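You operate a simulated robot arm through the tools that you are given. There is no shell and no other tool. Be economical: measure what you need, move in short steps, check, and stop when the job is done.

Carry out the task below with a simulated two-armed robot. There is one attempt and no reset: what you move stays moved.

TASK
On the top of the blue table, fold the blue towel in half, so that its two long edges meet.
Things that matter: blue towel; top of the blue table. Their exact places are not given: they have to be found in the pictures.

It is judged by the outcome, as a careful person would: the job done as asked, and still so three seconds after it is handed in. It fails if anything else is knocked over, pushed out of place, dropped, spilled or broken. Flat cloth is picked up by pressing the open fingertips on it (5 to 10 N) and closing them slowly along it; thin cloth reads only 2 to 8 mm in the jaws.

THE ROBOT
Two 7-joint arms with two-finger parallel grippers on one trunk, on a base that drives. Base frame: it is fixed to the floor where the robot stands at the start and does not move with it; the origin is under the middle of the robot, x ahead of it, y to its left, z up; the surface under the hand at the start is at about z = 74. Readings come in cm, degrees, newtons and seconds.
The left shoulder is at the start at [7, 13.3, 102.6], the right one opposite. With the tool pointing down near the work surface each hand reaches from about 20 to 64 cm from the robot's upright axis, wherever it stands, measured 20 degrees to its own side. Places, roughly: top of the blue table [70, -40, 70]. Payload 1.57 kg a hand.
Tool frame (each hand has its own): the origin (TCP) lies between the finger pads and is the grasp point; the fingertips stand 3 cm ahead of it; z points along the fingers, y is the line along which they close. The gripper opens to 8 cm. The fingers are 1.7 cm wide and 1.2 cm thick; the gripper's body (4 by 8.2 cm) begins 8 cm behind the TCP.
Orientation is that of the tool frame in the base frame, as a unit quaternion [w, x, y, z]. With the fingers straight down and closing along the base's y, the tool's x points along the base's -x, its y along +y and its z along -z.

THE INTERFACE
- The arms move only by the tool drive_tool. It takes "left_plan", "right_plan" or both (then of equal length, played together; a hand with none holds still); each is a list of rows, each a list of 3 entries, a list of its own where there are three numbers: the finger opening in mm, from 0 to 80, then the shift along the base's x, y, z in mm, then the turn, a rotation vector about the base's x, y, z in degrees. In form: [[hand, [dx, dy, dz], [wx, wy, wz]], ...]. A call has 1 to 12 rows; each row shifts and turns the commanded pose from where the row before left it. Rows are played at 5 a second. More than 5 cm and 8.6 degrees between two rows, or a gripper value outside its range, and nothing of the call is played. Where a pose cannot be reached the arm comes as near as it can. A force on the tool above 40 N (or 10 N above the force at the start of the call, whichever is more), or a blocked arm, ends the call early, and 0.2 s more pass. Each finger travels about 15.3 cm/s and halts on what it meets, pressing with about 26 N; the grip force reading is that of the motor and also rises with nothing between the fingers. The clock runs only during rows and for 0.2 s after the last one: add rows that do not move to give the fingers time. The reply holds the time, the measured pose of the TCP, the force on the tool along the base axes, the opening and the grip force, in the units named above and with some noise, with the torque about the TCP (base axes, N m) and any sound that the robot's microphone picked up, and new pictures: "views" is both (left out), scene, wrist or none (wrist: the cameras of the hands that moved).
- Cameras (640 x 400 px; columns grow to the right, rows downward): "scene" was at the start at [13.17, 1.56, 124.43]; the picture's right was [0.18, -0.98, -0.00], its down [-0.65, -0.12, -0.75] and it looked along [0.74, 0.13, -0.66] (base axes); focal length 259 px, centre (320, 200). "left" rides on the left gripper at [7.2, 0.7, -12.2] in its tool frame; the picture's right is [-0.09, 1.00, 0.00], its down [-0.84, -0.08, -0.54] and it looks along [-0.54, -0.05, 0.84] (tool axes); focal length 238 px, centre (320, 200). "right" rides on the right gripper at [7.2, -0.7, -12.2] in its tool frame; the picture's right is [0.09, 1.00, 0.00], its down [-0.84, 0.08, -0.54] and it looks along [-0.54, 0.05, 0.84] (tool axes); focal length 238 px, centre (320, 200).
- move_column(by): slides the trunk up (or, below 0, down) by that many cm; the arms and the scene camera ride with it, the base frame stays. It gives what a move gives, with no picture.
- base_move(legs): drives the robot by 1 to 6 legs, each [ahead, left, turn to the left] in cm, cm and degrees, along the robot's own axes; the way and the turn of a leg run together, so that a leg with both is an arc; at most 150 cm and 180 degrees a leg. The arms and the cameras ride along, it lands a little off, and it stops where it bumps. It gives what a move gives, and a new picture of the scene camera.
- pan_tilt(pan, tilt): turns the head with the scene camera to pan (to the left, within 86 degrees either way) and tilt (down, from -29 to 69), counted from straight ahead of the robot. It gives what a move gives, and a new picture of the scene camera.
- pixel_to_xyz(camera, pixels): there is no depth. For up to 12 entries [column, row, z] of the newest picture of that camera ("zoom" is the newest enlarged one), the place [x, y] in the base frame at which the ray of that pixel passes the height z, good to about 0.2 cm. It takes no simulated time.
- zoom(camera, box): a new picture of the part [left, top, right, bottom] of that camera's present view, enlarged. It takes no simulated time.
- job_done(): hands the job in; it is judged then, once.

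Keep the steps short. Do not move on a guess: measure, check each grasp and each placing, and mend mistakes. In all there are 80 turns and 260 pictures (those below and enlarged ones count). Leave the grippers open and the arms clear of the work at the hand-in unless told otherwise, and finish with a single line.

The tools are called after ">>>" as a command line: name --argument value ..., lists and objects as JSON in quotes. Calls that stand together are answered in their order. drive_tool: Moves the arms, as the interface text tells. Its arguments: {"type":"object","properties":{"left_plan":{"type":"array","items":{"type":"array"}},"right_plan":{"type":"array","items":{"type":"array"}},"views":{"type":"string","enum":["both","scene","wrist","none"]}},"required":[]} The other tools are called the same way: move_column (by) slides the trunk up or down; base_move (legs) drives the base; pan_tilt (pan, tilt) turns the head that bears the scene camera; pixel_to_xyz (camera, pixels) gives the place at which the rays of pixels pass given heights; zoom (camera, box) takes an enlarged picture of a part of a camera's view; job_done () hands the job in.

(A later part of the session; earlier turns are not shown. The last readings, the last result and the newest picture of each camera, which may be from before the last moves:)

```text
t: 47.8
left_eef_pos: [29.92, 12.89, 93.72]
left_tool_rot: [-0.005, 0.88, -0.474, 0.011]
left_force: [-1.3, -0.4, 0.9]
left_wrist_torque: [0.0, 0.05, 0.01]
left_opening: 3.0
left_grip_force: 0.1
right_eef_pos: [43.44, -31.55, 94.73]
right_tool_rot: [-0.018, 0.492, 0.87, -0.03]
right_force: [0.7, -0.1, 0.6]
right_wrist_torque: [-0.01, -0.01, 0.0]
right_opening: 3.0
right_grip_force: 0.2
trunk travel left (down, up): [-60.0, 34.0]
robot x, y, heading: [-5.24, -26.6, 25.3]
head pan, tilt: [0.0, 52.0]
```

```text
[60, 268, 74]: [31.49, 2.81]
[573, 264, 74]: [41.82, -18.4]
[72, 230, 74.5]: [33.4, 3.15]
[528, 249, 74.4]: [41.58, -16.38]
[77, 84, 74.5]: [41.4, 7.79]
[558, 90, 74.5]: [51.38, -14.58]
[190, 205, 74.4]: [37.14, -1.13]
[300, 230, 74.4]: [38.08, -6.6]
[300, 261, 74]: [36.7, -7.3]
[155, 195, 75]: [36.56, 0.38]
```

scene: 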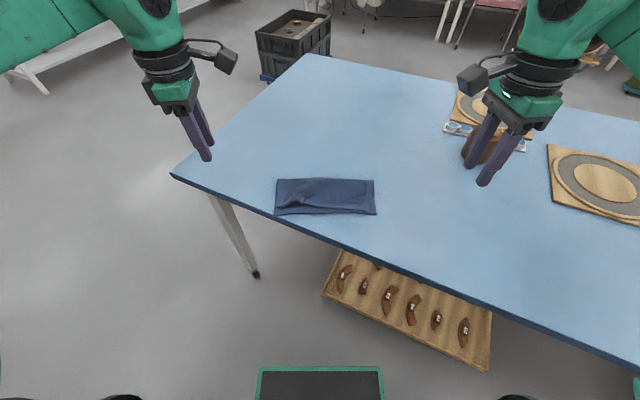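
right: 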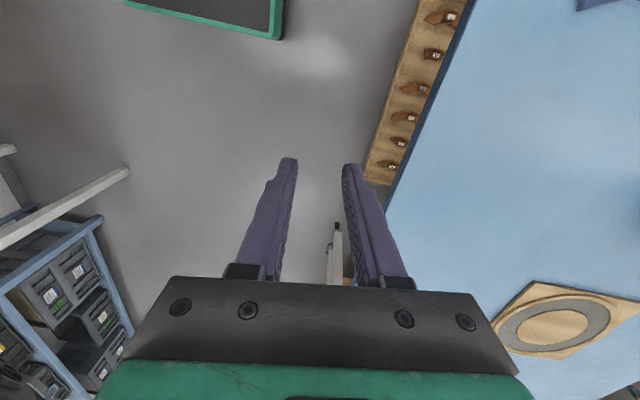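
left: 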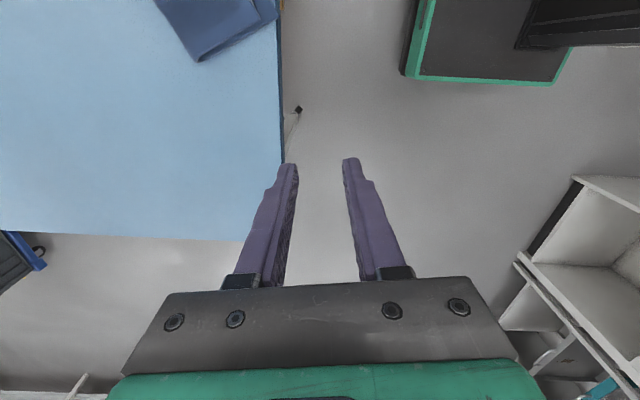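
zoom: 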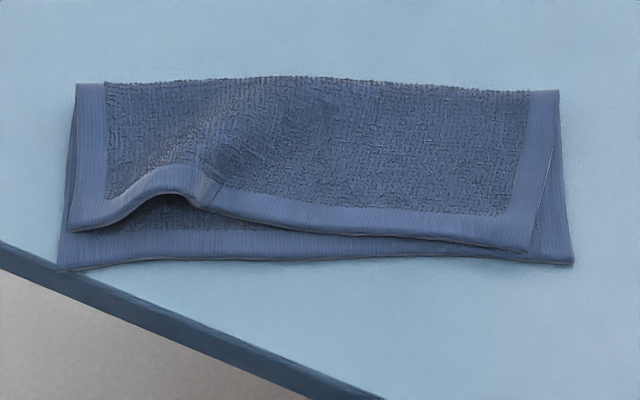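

Now there is a clear view. In the robot's frame the top-right corner is short by 1.9 cm sideways and 0.7 cm toward the robot, and the top-left by 1.9 cm toward the robot. I'll try a light friction drag of the top hem with closed right fingertips, starting by hovering over (42.6, -15).

>>> drive_tool --right_plan '[[0, [-2, 40, -20], [0, 0, 0]], [0, [-2, 40, -25], [0, 0, 0]], [0, [-2, 40, -25], [0, 0, 0]], [0, [-2, 40, -25], [0, 0, 0]], [0, [0, 6, -40], [0, 0, 0]], [0, [0, 0, -10], [0, 0, 0]], [0, [0, 0, 0], [0, 0, 0]]]' --views "both"

>>> zoom --camera "scene" --box '[262, 162, 390, 242]'

```text
t: 49.4
left_eef_pos: [30.0, 12.8, 93.64]
left_tool_rot: [-0.004, 0.88, -0.474, 0.01]
left_force: [-0.4, -0.2, 0.1]
left_wrist_torque: [0.0, -0.01, 0.0]
left_opening: 3.01
left_grip_force: 0.0
right_eef_pos: [42.81, -15.08, 80.22]
right_tool_rot: [-0.019, 0.492, 0.87, -0.03]
right_force: [-0.3, 0.3, 0.3]
right_wrist_torque: [0.0, 0.02, 0.0]
right_opening: 0.0
right_grip_force: 21.6
trunk travel left (down, up): [-60.0, 34.0]
robot x, y, heading: [-5.71, -26.74, 25.2]
head pan, tilt: [0.0, 52.0]
```

scene: 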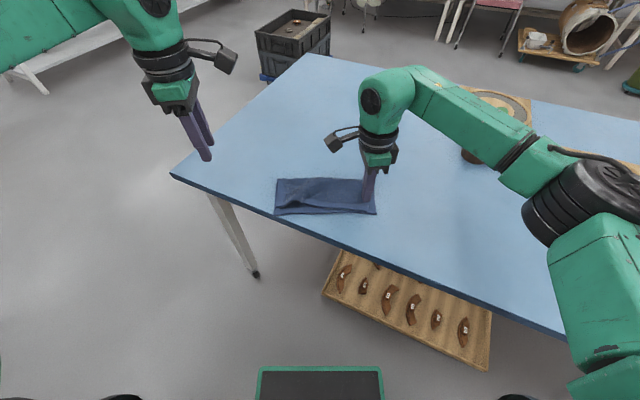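
right: 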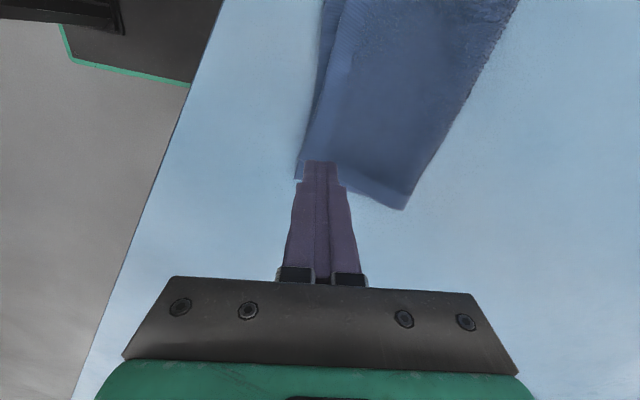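

```text
5.00 times, centred on (326, 202) of scene
```

zoom: 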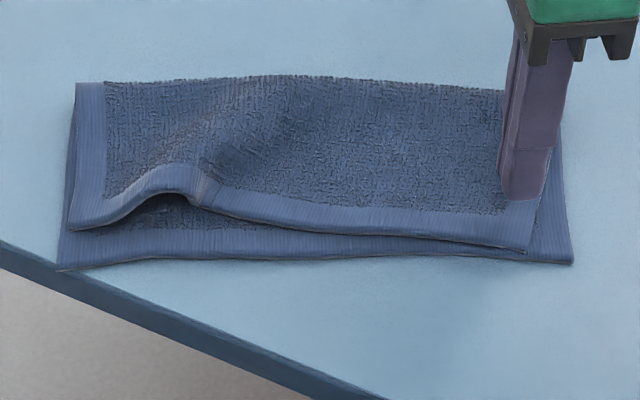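

I'll lower to contact in small steps.

>>> drive_tool --right_plan '[[0, [0, 0, -12], [0, 0, 0]], [0, [0, 0, -8], [0, 0, 0]], [0, [0, 0, -4], [0, 0, 0]], [0, [0, 0, -3], [0, 0, 0]], [0, [0, 0, 0], [0, 0, 0]]]' --views "none"

```text
t: 50.6
left_eef_pos: [29.97, 12.78, 93.79]
left_tool_rot: [-0.005, 0.88, -0.476, 0.01]
left_force: [-0.1, -0.1, 0.1]
left_wrist_torque: [-0.03, 0.0, 0.01]
left_opening: 3.03
left_grip_force: 0.0
right_eef_pos: [42.78, -15.04, 77.61]
right_tool_rot: [-0.018, 0.493, 0.869, -0.03]
right_force: [1.0, -0.7, 5.8]
right_wrist_torque: [-0.03, 0.01, -0.02]
right_opening: 0.0
right_grip_force: 21.0
trunk travel left (down, up): [-60.0, 34.0]
robot x, y, heading: [-5.81, -26.79, 25.3]
head pan, tilt: [0.0, 52.0]
```

At 5.8 N. I drag 2 cm outward.

>>> drive_tool --right_plan '[[0, [0.4, -4, 0], [0, 0, 0]], [0, [0.4, -4, 0], [0, 0, 0]], [0, [0.4, -4, 0], [0, 0, 0]], [0, [0.4, -4, 0], [0, 0, 0]], [0, [0.4, -4, 0], [0, 0, 0]], [0, [0, 0, 0], [0, 0, 0]]]' --views "none"

>>> zoom --camera "scene" --box '[262, 162, 390, 242]'

```text
t: 52.0
left_eef_pos: [29.85, 12.93, 93.58]
left_tool_rot: [-0.006, 0.88, -0.475, 0.011]
left_force: [-0.7, -0.2, -0.6]
left_wrist_torque: [0.03, 0.01, 0.01]
left_opening: 2.99
left_grip_force: 0.0
right_eef_pos: [42.81, -17.01, 77.67]
right_tool_rot: [-0.017, 0.492, 0.87, -0.03]
right_force: [-0.3, 1.0, 4.1]
right_wrist_torque: [0.07, -0.01, -0.03]
right_opening: 0.01
right_grip_force: 21.4
trunk travel left (down, up): [-60.0, 34.0]
robot x, y, heading: [-5.66, -26.61, 25.1]
head pan, tilt: [0.0, 52.0]
```

```text
5.00 times, centred on (326, 202) of scene
```

zoom: 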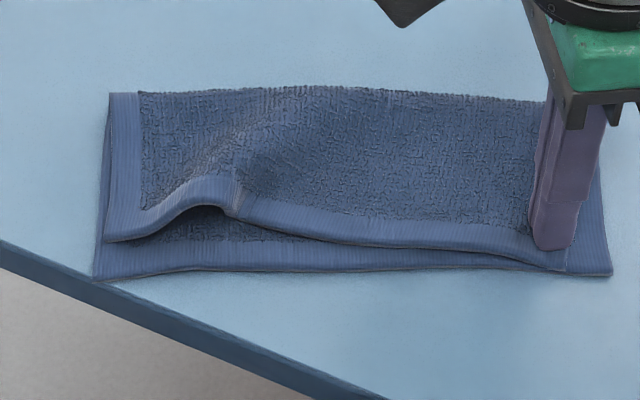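

Cloth grips cloth better than table, so the whole towel moved. I need to pin the left end with the left hand (both layers) and drag the right top corner; that should pull the wrinkle out. I'll locate the pin point at zoom (125,190).

>>> pixel_to_xyz --camera "zoom" --pixels '[[125, 190, 74.6], [107, 241, 74.4], [97, 280, 74], [612, 275, 74], [565, 271, 74.4], [215, 210, 74.5], [110, 94, 74.5]]'

```text
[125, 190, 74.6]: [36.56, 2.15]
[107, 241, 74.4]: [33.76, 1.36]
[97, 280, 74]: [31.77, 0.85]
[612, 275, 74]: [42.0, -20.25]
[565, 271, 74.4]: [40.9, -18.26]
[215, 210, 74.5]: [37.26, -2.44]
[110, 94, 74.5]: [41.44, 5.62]
```

>>> drive_tool --left_plan '[[0, [20, -30, -20], [0, 0, 0]], [0, [20, -30, -25], [0, 0, 0]], [0, [15, -25, -30], [0, 0, 0]], [0, [12, -22, -35], [0, 0, 0]], [0, [0, 0, -28], [0, 0, 0]], [0, [0, 0, -12], [0, 0, 0]], [0, [0, 0, -6], [0, 0, 0]], [0, [0, 0, 0], [0, 0, 0]]]' --views "none"

>>> zoom --camera "scene" --box '[262, 162, 390, 242]'

```text
t: 53.8
left_eef_pos: [36.57, 2.03, 78.01]
left_tool_rot: [-0.006, 0.88, -0.475, 0.011]
left_force: [0.4, 0.1, 0.2]
left_wrist_torque: [-0.01, -0.03, 0.01]
left_opening: 0.02
left_grip_force: 21.2
right_eef_pos: [42.81, -16.97, 77.7]
right_tool_rot: [-0.018, 0.492, 0.87, -0.03]
right_force: [-0.5, -0.5, 3.8]
right_wrist_torque: [0.0, -0.05, 0.02]
right_opening: 0.0
right_grip_force: 21.6
trunk travel left (down, up): [-60.0, 34.0]
robot x, y, heading: [-5.33, -26.56, 25.2]
head pan, tilt: [0.0, 52.0]
```

```text
5.00 times, centred on (326, 202) of scene
```

zoom: 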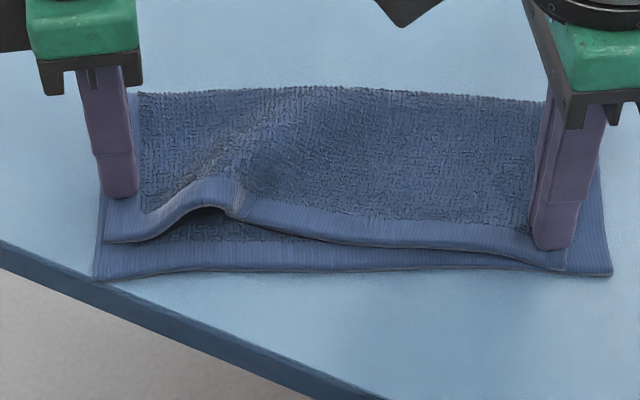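

I press the left harder (about 15 N), then drag the right 2 cm outward and slightly toward the robot.

>>> drive_tool --left_plan '[[0, [0, 0, -4], [0, 0, 0]], [0, [0, 0, -3], [0, 0, 0]], [0, [0, 0, 0], [0, 0, 0]], [0, [0, 0, 0], [0, 0, 0]], [0, [0, 0, 0], [0, 0, 0]], [0, [0, 0, 0], [0, 0, 0]], [0, [0, 0, 0], [0, 0, 0]], [0, [0, 0, 0], [0, 0, 0]], [0, [0, 0, 0], [0, 0, 0]]]' --right_plan '[[0, [0, 0, 0], [0, 0, 0]], [0, [0, 0, -1], [0, 0, 0]], [0, [0.5, -3, 0], [0, 0, 0]], [0, [0.5, -3, 0], [0, 0, 0]], [0, [0.5, -3, 0], [0, 0, 0]], [0, [0.5, -4, 0], [0, 0, 0]], [0, [0.5, -4, 0], [0, 0, 0]], [0, [0.5, -4, 0], [0, 0, 0]], [0, [0, 0, 0], [0, 0, 0]]]' --views "none"

>>> zoom --camera "scene" --box '[262, 162, 390, 242]'

```text
t: 55.8
left_eef_pos: [36.52, 2.02, 77.53]
left_tool_rot: [-0.005, 0.88, -0.474, 0.012]
left_force: [4.3, -3.7, 13.1]
left_wrist_torque: [-0.15, -0.12, 0.03]
left_opening: 0.0
left_grip_force: 21.3
right_eef_pos: [42.99, -19.22, 77.59]
right_tool_rot: [-0.018, 0.491, 0.87, -0.03]
right_force: [-1.1, 6.7, 9.4]
right_wrist_torque: [0.16, 0.02, -0.01]
right_opening: 0.0
right_grip_force: 20.7
trunk travel left (down, up): [-60.0, 34.0]
robot x, y, heading: [-5.55, -26.96, 25.5]
head pan, tilt: [0.0, 52.0]
```

```text
5.00 times, centred on (326, 202) of scene
```

zoom: 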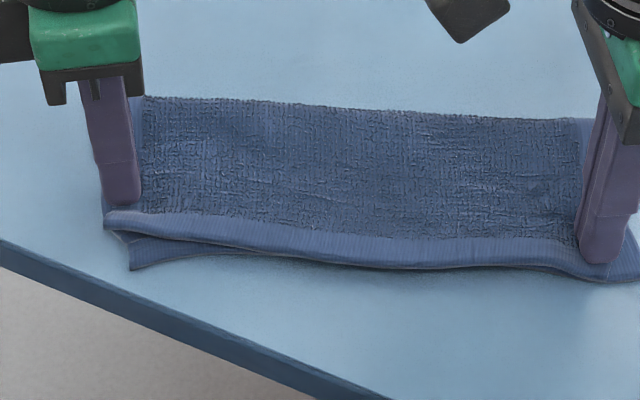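

The wrinkle is gone and the right side meets. I lift both hands straight up to look.

>>> drive_tool --left_plan '[[0, [0, 0, 8], [0, 0, 0]], [0, [0, 0, 30], [0, 0, 0]], [0, [-5, 25, 40], [0, 0, 0]], [0, [-5, 30, 30], [0, 0, 0]], [0, [0, 0, 0], [0, 0, 0]]]' --right_plan '[[0, [0, 0, 8], [0, 0, 0]], [0, [0, 0, 30], [0, 0, 0]], [0, [0, -20, 40], [0, 0, 0]], [0, [0, -35, 20], [0, 0, 0]], [0, [0, 0, 0], [0, 0, 0]]]' --views "none"

>>> zoom --camera "scene" --box '[270, 162, 398, 242]'

```text
t: 57.0
left_eef_pos: [35.62, 7.62, 88.05]
left_tool_rot: [-0.005, 0.881, -0.474, 0.01]
left_force: [0.5, 0.2, -1.2]
left_wrist_torque: [-0.02, 0.0, 0.03]
left_opening: 0.0
left_grip_force: 21.6
right_eef_pos: [43.16, -24.79, 87.33]
right_tool_rot: [-0.019, 0.492, 0.87, -0.031]
right_force: [-0.8, 0.8, -0.5]
right_wrist_torque: [0.0, 0.03, -0.03]
right_opening: 0.0
right_grip_force: 21.3
trunk travel left (down, up): [-60.0, 34.0]
robot x, y, heading: [-5.31, -26.46, 25.3]
head pan, tilt: [0.0, 52.0]
```

```text
5.00 times, centred on (334, 202) of scene
```

zoom: 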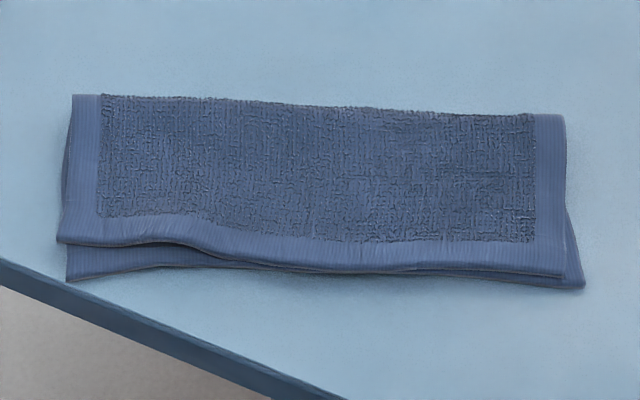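

Very close now. Only the left end is off: the top corner is at zoom (58,243) against the bottom corner at (68,281). I'll measure it.

>>> pixel_to_xyz --camera "zoom" --pixels '[[58, 243, 74.6], [68, 281, 74], [565, 277, 74.4], [583, 288, 74], [73, 95, 74.6], [565, 116, 74.6], [130, 245, 74.6], [130, 274, 74], [320, 271, 74.4]]'

```text
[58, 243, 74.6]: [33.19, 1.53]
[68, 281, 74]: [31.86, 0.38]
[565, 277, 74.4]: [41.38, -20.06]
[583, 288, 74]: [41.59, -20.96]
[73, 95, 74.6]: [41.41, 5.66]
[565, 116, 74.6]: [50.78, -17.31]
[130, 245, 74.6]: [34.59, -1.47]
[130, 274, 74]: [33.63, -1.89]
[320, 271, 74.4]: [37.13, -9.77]
```

The gap is only at the left end: about 1.7 cm at the corner, fading to zero by mid-edge, because the bottom corner flares out right at the table edge. I'll tuck that bottom corner inward by pressing closed left fingertips on its exposed hem and sliding it forward. First I hover at (32.1, -0.55).

>>> drive_tool --left_plan '[[0, [-12, -27, -10], [0, 0, 0]], [0, [-12, -27, -20], [0, 0, 0]], [0, [-11, -28, -25], [0, 0, 0]], [0, [0, 0, -20], [0, 0, 0]], [0, [0, 0, 0], [0, 0, 0]]]' --views "wrist"

>>> zoom --camera "scene" --box '[254, 182, 350, 242]'

>>> zoom --camera "left" --box '[256, 90, 416, 190]'

```text
t: 58.2
left_eef_pos: [32.18, -0.32, 80.59]
left_tool_rot: [-0.006, 0.881, -0.474, 0.01]
left_force: [1.0, 0.0, 0.1]
left_wrist_torque: [0.02, -0.03, 0.01]
left_opening: 0.0
left_grip_force: 21.3
right_eef_pos: [43.11, -24.59, 87.18]
right_tool_rot: [-0.018, 0.492, 0.87, -0.031]
right_force: [0.1, 0.4, 0.1]
right_wrist_torque: [0.04, 0.03, 0.02]
right_opening: 0.01
right_grip_force: 21.1
trunk travel left (down, up): [-60.0, 34.0]
robot x, y, heading: [-5.83, -26.56, 25.3]
head pan, tilt: [0.0, 52.0]
```

left: 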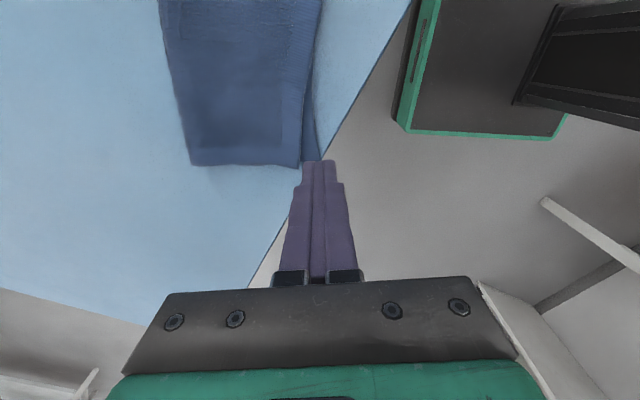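

```text
6.67 times, centred on (302, 212) of scene
```

zoom: 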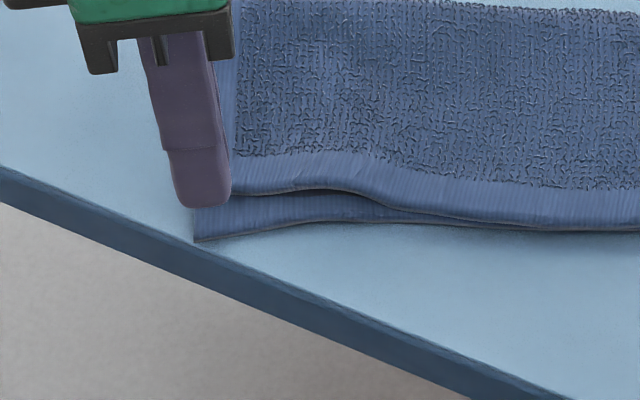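

```text
4.00 times, centred on (336, 140) of left
```

zoom: 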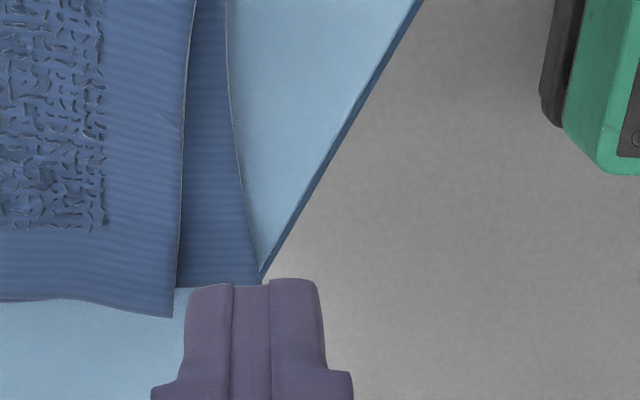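

>>> pixel_to_xyz --camera "left" --pixels '[[320, 161, 74], [299, 169, 74.6], [315, 130, 74], [302, 130, 74.6], [359, 92, 74]]'

```text
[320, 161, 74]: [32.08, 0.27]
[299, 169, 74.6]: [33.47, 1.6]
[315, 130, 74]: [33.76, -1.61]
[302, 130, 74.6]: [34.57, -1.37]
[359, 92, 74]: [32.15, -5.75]
```

The position is right: the leading face is about 0.7 cm short of the top edge. I lower to contact.

>>> drive_tool --left_plan '[[0, [0, 0, -15], [0, 0, 0]], [0, [0, 0, -13], [0, 0, 0]], [0, [0, 0, -3], [0, 0, 0]], [0, [0, 0, -2], [0, 0, 0]], [0, [0, 0, 0], [0, 0, 0]]]' --views "none"

```text
t: 59.4
left_eef_pos: [32.28, -0.51, 77.3]
left_tool_rot: [-0.005, 0.881, -0.474, 0.011]
left_force: [-0.9, 1.2, 2.8]
left_wrist_torque: [0.04, -0.01, -0.04]
left_opening: 0.0
left_grip_force: 20.8
right_eef_pos: [43.1, -24.75, 87.28]
right_tool_rot: [-0.018, 0.493, 0.869, -0.03]
right_force: [0.6, -0.2, 0.0]
right_wrist_torque: [0.01, -0.01, -0.01]
right_opening: 0.0
right_grip_force: 21.1
trunk travel left (down, up): [-60.0, 34.0]
robot x, y, heading: [-5.38, -26.89, 25.3]
head pan, tilt: [0.0, 52.0]
```

Contact at 2.8 N. I press 0.8 mm more and slide 9 mm forward along (0.8, 0.6).

>>> drive_tool --left_plan '[[0, [0, 0, -0.8], [0, 0, 0]], [0, [2.4, 1.8, 0], [0, 0, 0]], [0, [2.4, 1.8, 0], [0, 0, 0]], [0, [2.4, 1.8, 0], [0, 0, 0]], [0, [0, 0, 0], [0, 0, 0]]]' --views "wrist"

>>> zoom --camera "scene" --box '[254, 162, 398, 242]'

>>> zoom --camera "left" --box '[256, 90, 416, 190]'

```text
t: 60.6
left_eef_pos: [32.83, -0.08, 77.39]
left_tool_rot: [-0.004, 0.88, -0.474, 0.011]
left_force: [0.1, -0.4, 3.0]
left_wrist_torque: [-0.03, 0.06, 0.0]
left_opening: 0.0
left_grip_force: 20.8
right_eef_pos: [43.12, -24.7, 87.43]
right_tool_rot: [-0.019, 0.492, 0.87, -0.031]
right_force: [-0.3, -0.6, -0.1]
right_wrist_torque: [-0.04, -0.03, 0.03]
right_opening: 0.0
right_grip_force: 21.3
trunk travel left (down, up): [-60.0, 34.0]
robot x, y, heading: [-5.44, -26.83, 25.3]
head pan, tilt: [0.0, 52.0]
```

left: 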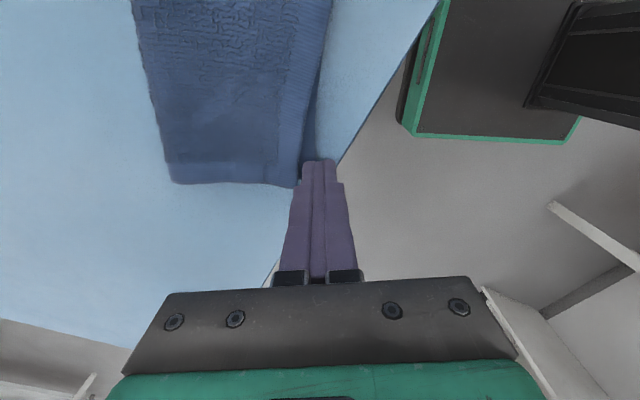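

```text
4.44 times, centred on (326, 202) of scene
```

zoom: 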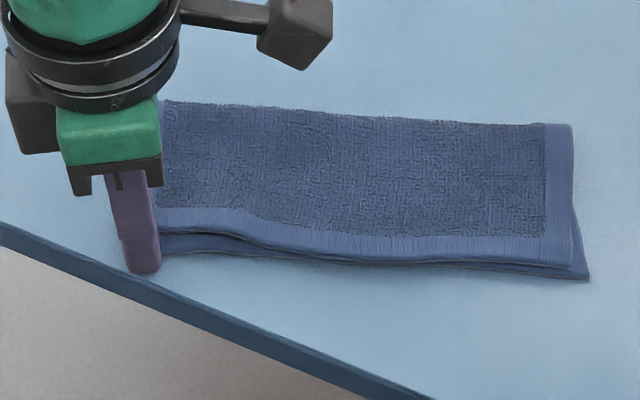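

```text
4.00 times, centred on (336, 140) of left
```

zoom: 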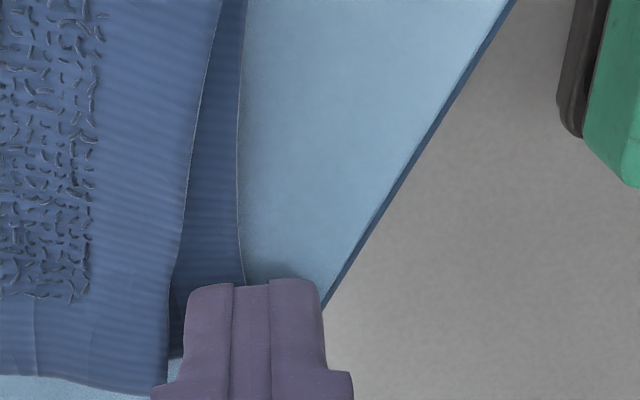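

It is tucking gradually. I slide another 6 mm, then lift and look.

>>> drive_tool --left_plan '[[0, [2, 1.2, -0.4], [0, 0, 0]], [0, [2, 1.2, 0], [0, 0, 0]], [0, [2, 1.2, 0], [0, 0, 0]], [0, [0, 0, 0], [0, 0, 0]], [0, [-2, -1, 10], [0, 0, 0]], [0, [0, 10, 30], [0, 0, 0]], [0, [0, 40, 30], [0, 0, 0]], [0, [0, 40, 20], [0, 0, 0]], [0, [0, 0, 0], [0, 0, 0]]]' --views "none"

>>> zoom --camera "scene" --box '[270, 162, 398, 242]'

```text
t: 62.6
left_eef_pos: [33.25, 9.2, 86.24]
left_tool_rot: [-0.005, 0.88, -0.474, 0.011]
left_force: [0.9, 0.2, 0.0]
left_wrist_torque: [0.01, -0.01, 0.02]
left_opening: 0.0
left_grip_force: 21.1
right_eef_pos: [43.38, -24.72, 87.38]
right_tool_rot: [-0.019, 0.492, 0.87, -0.031]
right_force: [-0.4, -0.8, -0.6]
right_wrist_torque: [-0.02, 0.0, 0.01]
right_opening: 0.02
right_grip_force: 21.2
trunk travel left (down, up): [-60.0, 34.0]
robot x, y, heading: [-5.52, -26.37, 25.4]
head pan, tilt: [0.0, 52.0]
```

```text
5.00 times, centred on (334, 202) of scene
```

zoom: 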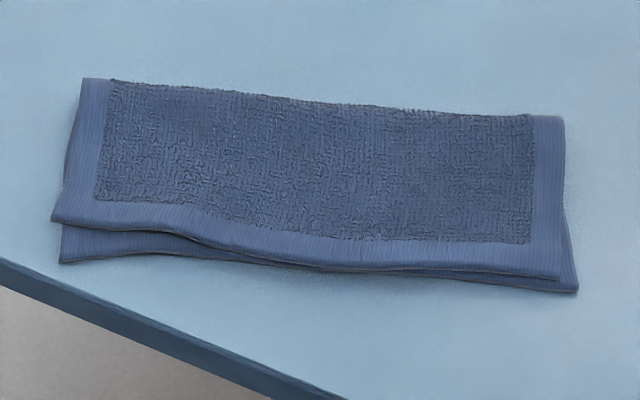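

The left end moved as one piece, so the gap remains, though the towel is now safely away from the table edge. I'll pinch the top-left edge, lift it to roll the fold, and lay it further out. Measuring first.

>>> pixel_to_xyz --camera "zoom" --pixels '[[52, 221, 74.6], [62, 262, 74], [110, 226, 74.6], [110, 256, 74], [83, 80, 74.6], [565, 118, 74.6], [558, 278, 74.4], [577, 292, 74], [530, 200, 74.6]]'

```text
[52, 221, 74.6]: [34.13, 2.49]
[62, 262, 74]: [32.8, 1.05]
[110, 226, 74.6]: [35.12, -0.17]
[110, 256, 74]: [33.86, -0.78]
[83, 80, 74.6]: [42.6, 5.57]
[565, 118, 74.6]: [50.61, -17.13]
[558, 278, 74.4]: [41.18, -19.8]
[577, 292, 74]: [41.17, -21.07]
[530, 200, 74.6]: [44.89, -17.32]
```

Left grip point is about (34.8, 1.35) with a 22 mm opening. The right hand will pin the right end at (44.9, -17.3). I move both to just above.

>>> drive_tool --left_plan '[[22, [4, -20, -10], [0, 0, -4]], [22, [4, -20, -20], [0, 0, -4]], [22, [4, -20, -20], [0, 0, 0]], [22, [3, -18, -10], [0, 0, 0]], [22, [0, 0, -4], [0, 0, 0]], [22, [0, 0, 0], [0, 0, 0]]]' --right_plan '[[0, [5, 25, -10], [0, 0, 0]], [0, [5, 25, -20], [0, 0, 0]], [0, [5, 24, -30], [0, 0, 0]], [0, [0, 0, -25], [0, 0, 0]], [0, [0, 0, -12], [0, 0, 0]], [0, [0, 0, -3], [0, 0, 0]]]' --views "wrist"

>>> zoom --camera "left" --box '[256, 90, 416, 190]'

>>> zoom --camera "scene" --box '[270, 162, 398, 242]'

```text
t: 64.0
left_eef_pos: [34.83, 1.22, 79.86]
left_tool_rot: [-0.005, 0.845, -0.535, 0.011]
left_force: [0.1, 0.3, 0.3]
left_wrist_torque: [0.0, -0.05, 0.02]
left_opening: 2.21
left_grip_force: 0.0
right_eef_pos: [44.86, -17.19, 77.53]
right_tool_rot: [-0.018, 0.493, 0.869, -0.028]
right_force: [3.3, -0.2, 13.4]
right_wrist_torque: [-0.02, -0.1, 0.0]
right_opening: 0.01
right_grip_force: 21.3
trunk travel left (down, up): [-60.0, 34.0]
robot x, y, heading: [-5.62, -26.85, 25.4]
head pan, tilt: [0.0, 52.0]
```

right: 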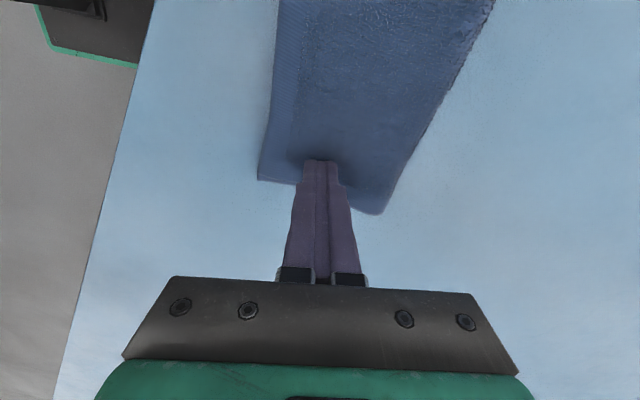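
left: 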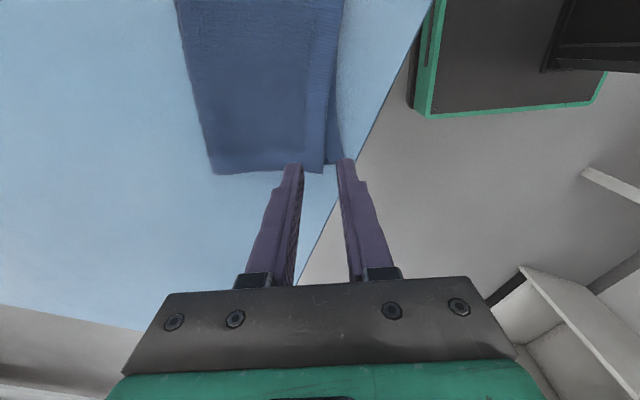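

```text
4.00 times, centred on (336, 140) of left
```

zoom: 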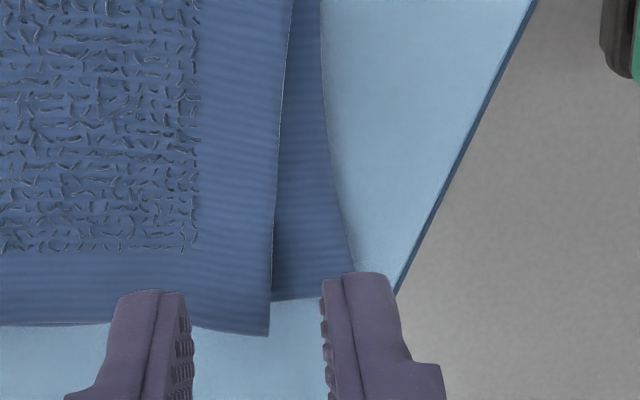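

```text
5.00 times, centred on (334, 202) of scene
```

zoom: 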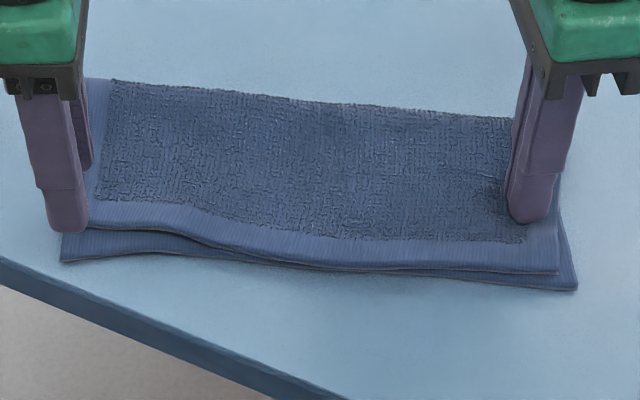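

Both are aligned, with the right pinning at 13 N. I lower the left to a light press.

>>> drive_tool --left_plan '[[22, [0, 0, -15], [0, 0, 0]], [22, [0, 0, -7], [0, 0, 0]], [22, [0, 0, -2.5], [0, 0, 0]], [22, [0, 0, 0], [0, 0, 0]]]' --views "wrist"

>>> zoom --camera "left" --box '[256, 110, 416, 210]'

```text
t: 65.0
left_eef_pos: [34.6, 1.26, 77.5]
left_tool_rot: [-0.005, 0.845, -0.535, 0.013]
left_force: [0.4, -0.7, 4.6]
left_wrist_torque: [-0.02, -0.07, 0.0]
left_opening: 2.2
left_grip_force: 0.2
right_eef_pos: [44.62, -17.2, 77.51]
right_tool_rot: [-0.017, 0.492, 0.87, -0.029]
right_force: [4.9, 1.2, 19.4]
right_wrist_torque: [0.05, -0.19, 0.04]
right_opening: 0.0
right_grip_force: 21.2
trunk travel left (down, up): [-60.0, 34.0]
robot x, y, heading: [-5.77, -26.94, 25.5]
head pan, tilt: [0.0, 52.0]
```

left: 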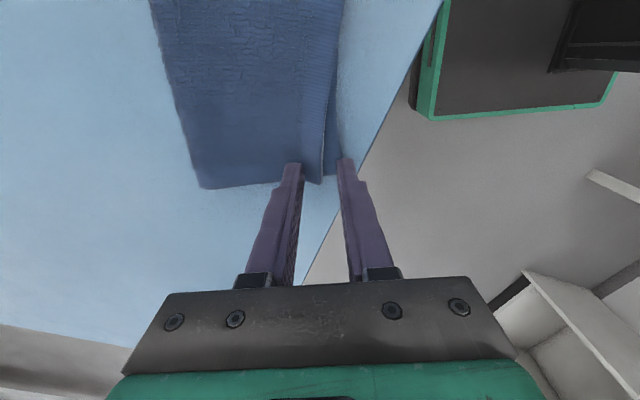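

```text
4.00 times, centred on (336, 160) of left
```

zoom: 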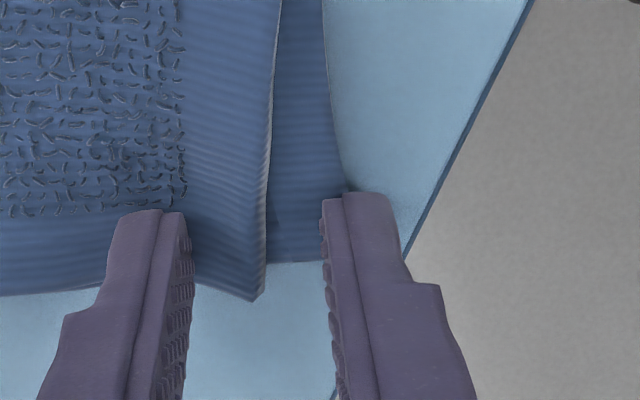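

At 4.6 N with the edge well between the fingers. I close slowly.

>>> drive_tool --left_plan '[[20, [0, 0, 0], [0, 0, 0]], [18, [0, 0, 0], [0, 0, 0]], [16, [0, 0, 0], [0, 0, 0]], [14, [0, 0, 0], [0, 0, 0]], [12, [0, 0, 0], [0, 0, 0]], [10, [0, 0, 0], [0, 0, 0]], [8, [0, 0, 0], [0, 0, 0]], [6, [0, 0, 0], [0, 0, 0]], [4, [0, 0, 0], [0, 0, 0]], [2, [0, 0, 0], [0, 0, 0]], [0, [0, 0, 0], [0, 0, 0]], [0, [0, 0, 0], [0, 0, 0]]]' --views "wrist"

>>> zoom --camera "left" --box '[256, 110, 416, 210]'

```text
t: 67.6
left_eef_pos: [34.46, 1.24, 77.49]
left_tool_rot: [-0.005, 0.845, -0.534, 0.013]
left_force: [0.3, 0.3, 5.9]
left_wrist_torque: [0.05, -0.04, 0.02]
left_opening: 0.25
left_grip_force: 24.1
right_eef_pos: [44.56, -17.17, 77.52]
right_tool_rot: [-0.016, 0.492, 0.87, -0.03]
right_force: [3.5, 3.1, 21.0]
right_wrist_torque: [0.09, -0.16, 0.02]
right_opening: 0.02
right_grip_force: 22.5
trunk travel left (down, up): [-60.0, 34.0]
robot x, y, heading: [-5.74, -26.44, 25.6]
head pan, tilt: [0.0, 52.0]
```

left: 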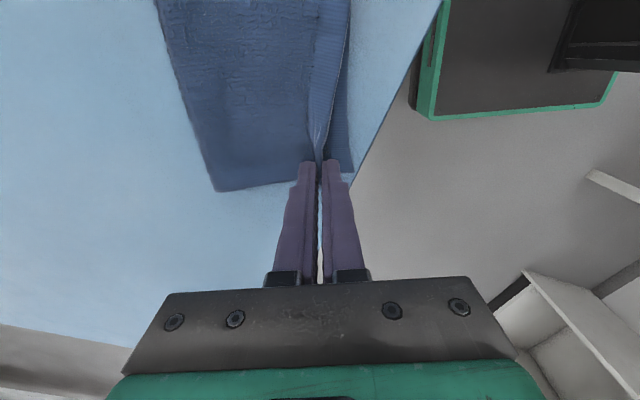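

```text
4.00 times, centred on (336, 160) of left
```

zoom: 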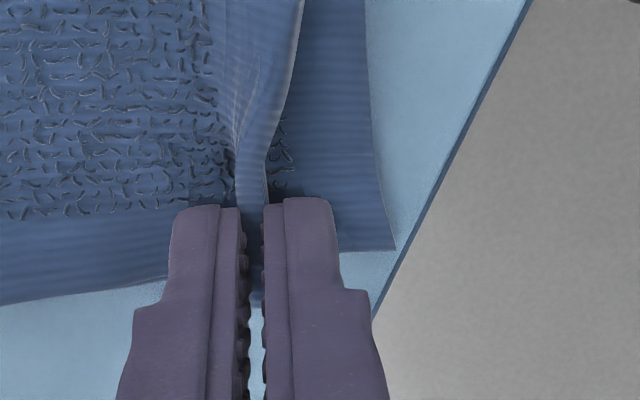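

An excellent pinch: 2.5 mm, top layer only. I'll check where the fold's left end and the bottom corner are now.

>>> pixel_to_xyz --camera "left" --pixels '[[214, 191, 74.5], [354, 172, 74], [348, 140, 74]]'

```text
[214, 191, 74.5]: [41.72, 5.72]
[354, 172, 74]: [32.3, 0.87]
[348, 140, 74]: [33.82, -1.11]
```

I lift the corner up and over the fold with a slight pull, to roll the fold by about 1 cm.

>>> drive_tool --left_plan '[[0, [3.7, 1.5, 18], [0, 0, 0]], [0, [3.7, 1.6, 17], [0, 0, 0]], [0, [9, 4, 14], [0, 0, 0]], [0, [9.4, 3.8, 14], [0, 0, 0]], [0, [11, 5, 10], [0, 0, 0]], [0, [12, 5, 9], [0, 0, 0]], [0, [9.2, 3.9, 9], [0, 0, 0]], [0, [0, 0, 0], [0, 0, 0]]]' --views "both"

>>> zoom --camera "scene" --box '[254, 142, 398, 232]'

```text
t: 69.4
left_eef_pos: [40.45, 3.7, 86.7]
left_tool_rot: [-0.006, 0.845, -0.535, 0.011]
left_force: [0.6, -5.3, -1.9]
left_wrist_torque: [-0.16, -0.01, 0.01]
left_opening: 0.25
left_grip_force: 23.7
right_eef_pos: [44.58, -17.3, 77.48]
right_tool_rot: [-0.018, 0.492, 0.87, -0.03]
right_force: [1.5, 4.2, 23.5]
right_wrist_torque: [0.15, -0.03, -0.08]
right_opening: 0.01
right_grip_force: 21.2
trunk travel left (down, up): [-60.0, 34.0]
robot x, y, heading: [-5.51, -26.89, 25.5]
head pan, tilt: [0.0, 52.0]
```

scene: 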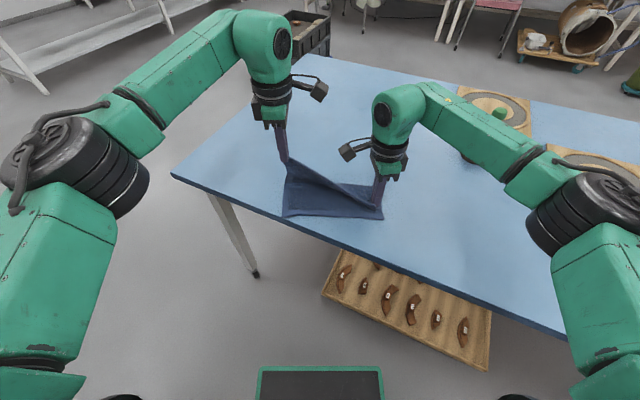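
left: 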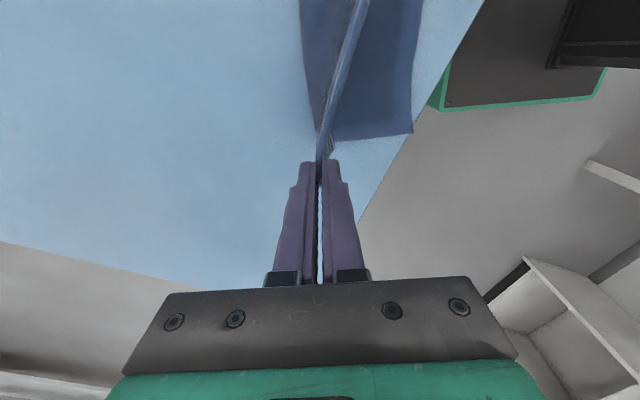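

```text
4.44 times, centred on (326, 187) of scene
```

zoom: 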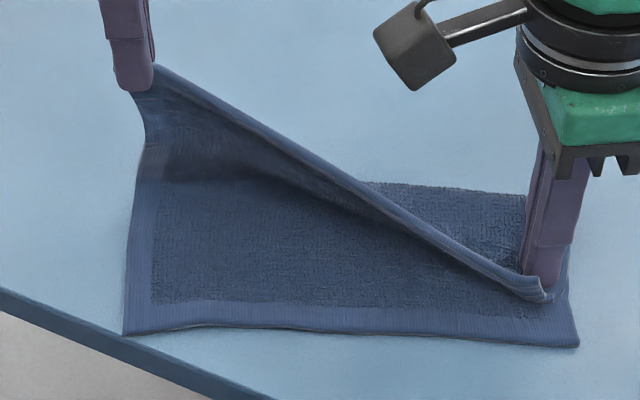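

The fold has rolled and the top edge is taut. I'll measure the bottom-left corner before laying it down.

>>> pixel_to_xyz --camera "zoom" --pixels '[[124, 334, 74], [190, 327, 74], [579, 346, 74], [545, 300, 74.6], [160, 180, 74.5]]'

>>> pixel_to_xyz --camera "left" --pixels '[[412, 133, 74], [330, 141, 74]]'

```text
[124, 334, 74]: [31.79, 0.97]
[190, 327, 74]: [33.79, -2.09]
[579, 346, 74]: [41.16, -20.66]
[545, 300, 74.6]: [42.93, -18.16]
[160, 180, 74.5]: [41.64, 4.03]
```

```text
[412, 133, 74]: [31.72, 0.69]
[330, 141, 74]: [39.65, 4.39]
```

Bottom corners are BL (31.8, 0.9) and BR (41.2, -20.7). I lay the left corner down along an arc, tilting, toward BL, with the right pin kept.

>>> drive_tool --left_plan '[[0, [-13, -7.7, -4], [2, -4.6, 0]], [0, [-13.5, -7.8, -5.5], [2, -4.6, 0]], [0, [-14.5, -6.6, -9], [3, -6.8, 0]], [0, [-14.5, -6.7, -9.5], [3, -6.8, 0]], [0, [-12, -5.3, -13], [2.6, -5.9, 0]], [0, [-12, -5.3, -14], [2.6, -5.9, 0]], [0, [-8, -3.5, -13], [2.4, -5.4, 0]], [0, [-8, -3.5, -14], [2.4, -5.4, 0]], [0, [0, 0, 0], [0, 0, 0]]]' --views "both"

>>> zoom --camera "scene" --box '[254, 152, 398, 242]'

>>> zoom --camera "left" --box '[240, 60, 432, 180]'

```text
t: 71.4
left_eef_pos: [30.88, -0.98, 78.47]
left_tool_rot: [-0.353, 0.762, -0.485, 0.245]
left_force: [-0.1, 0.8, 0.8]
left_wrist_torque: [-0.01, 0.06, -0.02]
left_opening: 0.22
left_grip_force: 23.8
right_eef_pos: [44.52, -17.26, 77.46]
right_tool_rot: [-0.017, 0.492, 0.87, -0.03]
right_force: [3.6, 1.2, 22.7]
right_wrist_torque: [0.05, -0.14, 0.01]
right_opening: 0.0
right_grip_force: 21.3
trunk travel left (down, up): [-60.0, 34.0]
robot x, y, heading: [-5.45, -26.97, 25.3]
head pan, tilt: [0.0, 52.0]
```

scene: 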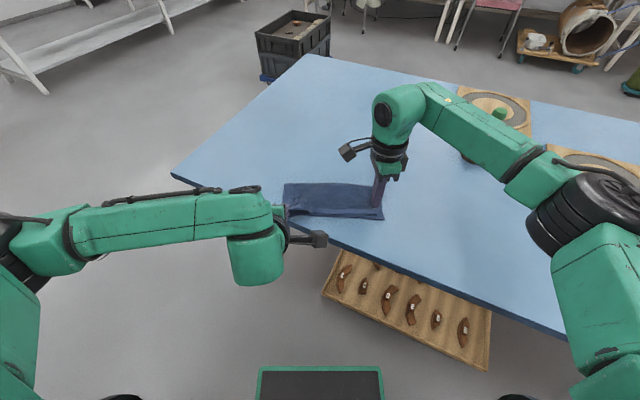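
left: 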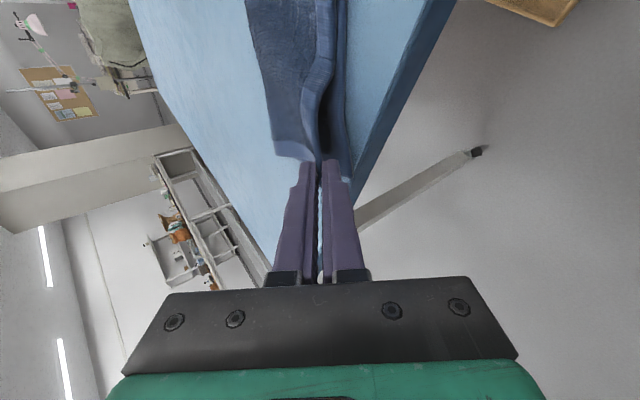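

```text
4.44 times, centred on (326, 197) of scene
```

zoom: 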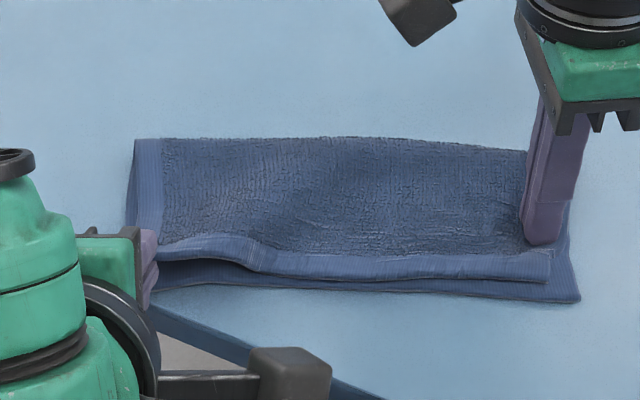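

```text
3.33 times, centred on (336, 120) of left
```

zoom: 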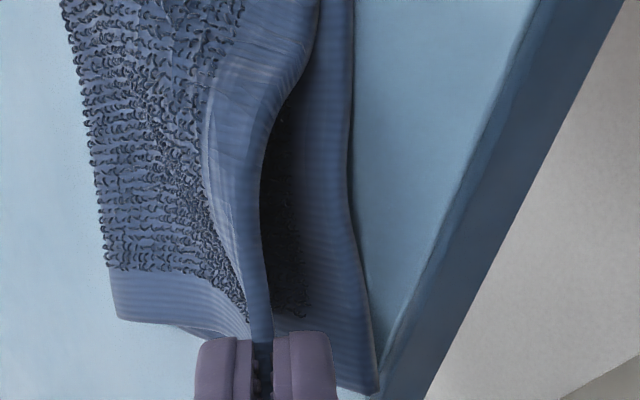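

>>> pixel_to_xyz --camera "left" --pixels '[[353, 178, 74], [342, 120, 74], [275, 155, 74.5]]'

```text
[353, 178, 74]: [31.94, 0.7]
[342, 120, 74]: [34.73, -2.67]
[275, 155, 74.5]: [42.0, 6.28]
```

The held edge is right above the bottom edge. I lower with a 6 mm overshoot, since the edge springs back a little, and then read.

>>> drive_tool --left_plan '[[0, [-3, -1.3, -4], [0, 0, 0]], [0, [-3, -1.3, -4], [0, 0, 0]], [0, [0, 0, -3], [0, 0, 0]], [0, [0, 0, 0], [0, 0, 0]]]' --views "wrist"

>>> zoom --camera "left" --box '[240, 80, 432, 200]'

```text
t: 72.4
left_eef_pos: [30.32, -1.07, 77.29]
left_tool_rot: [-0.353, 0.762, -0.485, 0.244]
left_force: [0.1, 0.0, 0.2]
left_wrist_torque: [-0.02, 0.04, 0.0]
left_opening: 0.25
left_grip_force: 24.3
right_eef_pos: [44.58, -17.41, 77.42]
right_tool_rot: [-0.016, 0.492, 0.87, -0.03]
right_force: [3.1, 0.6, 22.5]
right_wrist_torque: [0.03, -0.14, -0.01]
right_opening: 0.01
right_grip_force: 21.2
trunk travel left (down, up): [-60.0, 34.0]
robot x, y, heading: [-5.45, -26.62, 25.4]
head pan, tilt: [0.0, 52.0]
```

left: 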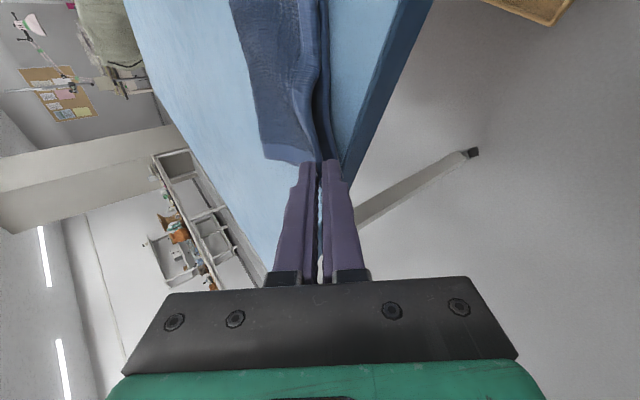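

```text
3.33 times, centred on (336, 140) of left
```

zoom: 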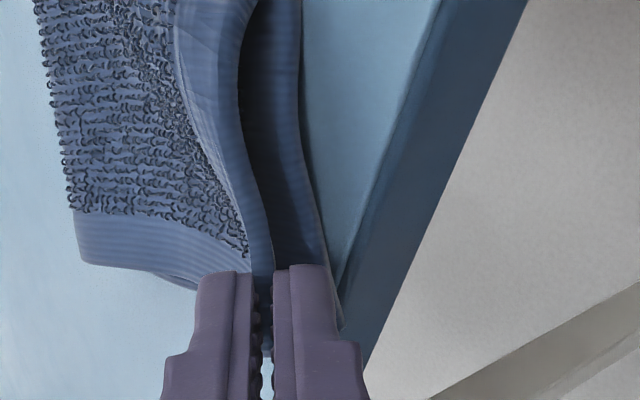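

I release the left: open slightly and withdraw along the fingers.

>>> drive_tool --left_plan '[[8, [0, 0, 1], [0, 0, 0]], [16, [0, 0, 1], [0, 0, 0]], [16, [-7, -3, 6], [0, 0, 0]], [16, [-14, -6, 13], [0, 0, 0]], [16, [-14, -6, 13], [0, 0, 0]], [16, [0, 0, 30], [-2, 4.6, 0]], [16, [0, 10, 30], [-3, 6.8, 0]], [16, [5, 20, 20], [-3, 6.8, 0]], [16, [5, 20, 0], [-3, 6.8, 0]], [16, [5, 20, 0], [-3, 6.8, 0]], [0, [5, 20, 0], [-3, 6.8, 0]], [0, [5, 0, 0], [-3, 6.8, 0]]]' --views "scene"

>>> zoom --camera "scene" --box '[264, 162, 392, 242]'

```text
t: 75.0
left_eef_pos: [29.23, 6.22, 88.71]
left_tool_rot: [-0.004, 0.845, -0.535, 0.012]
left_force: [-0.1, 0.2, 0.0]
left_wrist_torque: [-0.03, 0.03, -0.01]
left_opening: 0.03
left_grip_force: 21.5
right_eef_pos: [44.55, -17.19, 77.48]
right_tool_rot: [-0.017, 0.492, 0.87, -0.029]
right_force: [1.7, 1.1, 22.9]
right_wrist_torque: [0.02, -0.16, -0.02]
right_opening: 0.0
right_grip_force: 21.3
trunk travel left (down, up): [-60.0, 34.0]
robot x, y, heading: [-5.34, -26.52, 25.2]
head pan, tilt: [0.0, 52.0]
```

scene: 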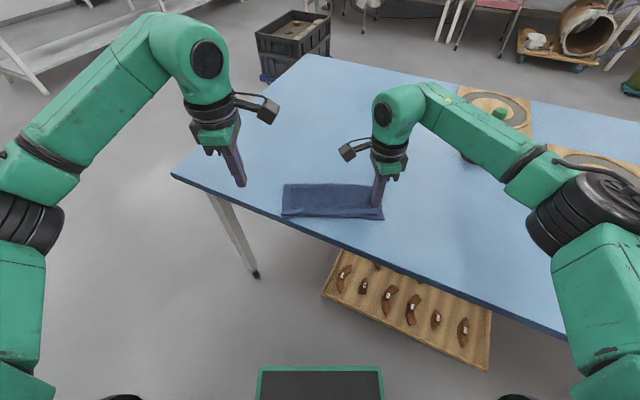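

```text
5.00 times, centred on (328, 202) of scene
```

zoom: 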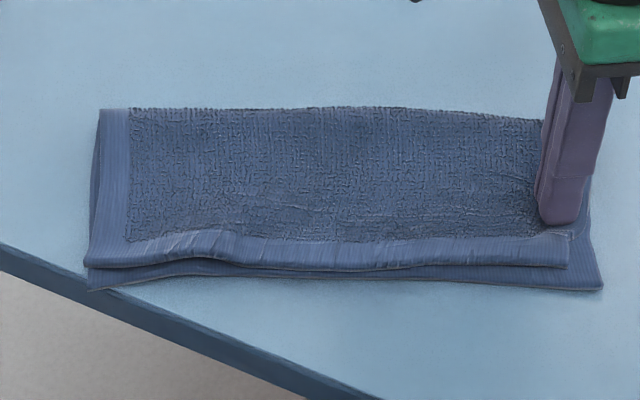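

The gap is now a nearly even 0.5–1.2 cm, with the right corner about 1.6 cm inward. I'll repeat the working move: pin the left end and drag the right top corner outward and toward the robot.

>>> pixel_to_xyz --camera "zoom" --pixels '[[118, 225, 74.6], [88, 266, 74.5], [90, 289, 74], [568, 268, 74.4], [603, 290, 74], [350, 268, 74.4], [350, 280, 74], [100, 108, 74.6]]'

```text
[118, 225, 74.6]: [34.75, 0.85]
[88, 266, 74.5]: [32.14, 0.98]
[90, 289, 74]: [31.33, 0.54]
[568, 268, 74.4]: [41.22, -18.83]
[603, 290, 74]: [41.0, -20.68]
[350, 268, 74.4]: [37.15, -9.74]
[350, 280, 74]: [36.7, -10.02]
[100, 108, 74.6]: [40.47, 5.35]
```

>>> drive_tool --left_plan '[[0, [20, -20, -25], [0, 0, 0]], [0, [20, -20, -30], [0, 0, 0]], [0, [15, -14, -35], [0, 0, 0]], [0, [0, 0, -18], [0, 0, 0]], [0, [0, 0, -5], [0, 0, 0]], [0, [0, 0, -3], [0, 0, 0]], [0, [0, 0, 0], [0, 0, 0]]]' --right_plan '[[0, [0, 0, 0], [0, 0, 0]], [0, [0, 0, 0], [0, 0, 0]], [0, [0, 0, 0], [0, 0, 0]], [0, [0, 0, 0], [0, 0, 0]], [0, [0, 0, 2], [0, 0, 0]], [0, [0, 0, 1.5], [0, 0, 0]], [0, [0, 0, 0], [0, 0, 0]]]' --views "none"

```text
t: 76.6
left_eef_pos: [34.82, 1.01, 77.45]
left_tool_rot: [-0.008, 0.845, -0.535, 0.015]
left_force: [1.3, 5.7, 36.0]
left_wrist_torque: [0.13, 0.04, 0.0]
left_opening: 0.0
left_grip_force: 21.5
right_eef_pos: [44.37, -17.46, 77.86]
right_tool_rot: [-0.017, 0.492, 0.87, -0.03]
right_force: [0.0, 1.4, 0.8]
right_wrist_torque: [0.01, 0.01, 0.04]
right_opening: 0.0
right_grip_force: 21.6
trunk travel left (down, up): [-60.0, 34.0]
robot x, y, heading: [-5.3, -27.02, 25.4]
head pan, tilt: [0.0, 52.0]
```

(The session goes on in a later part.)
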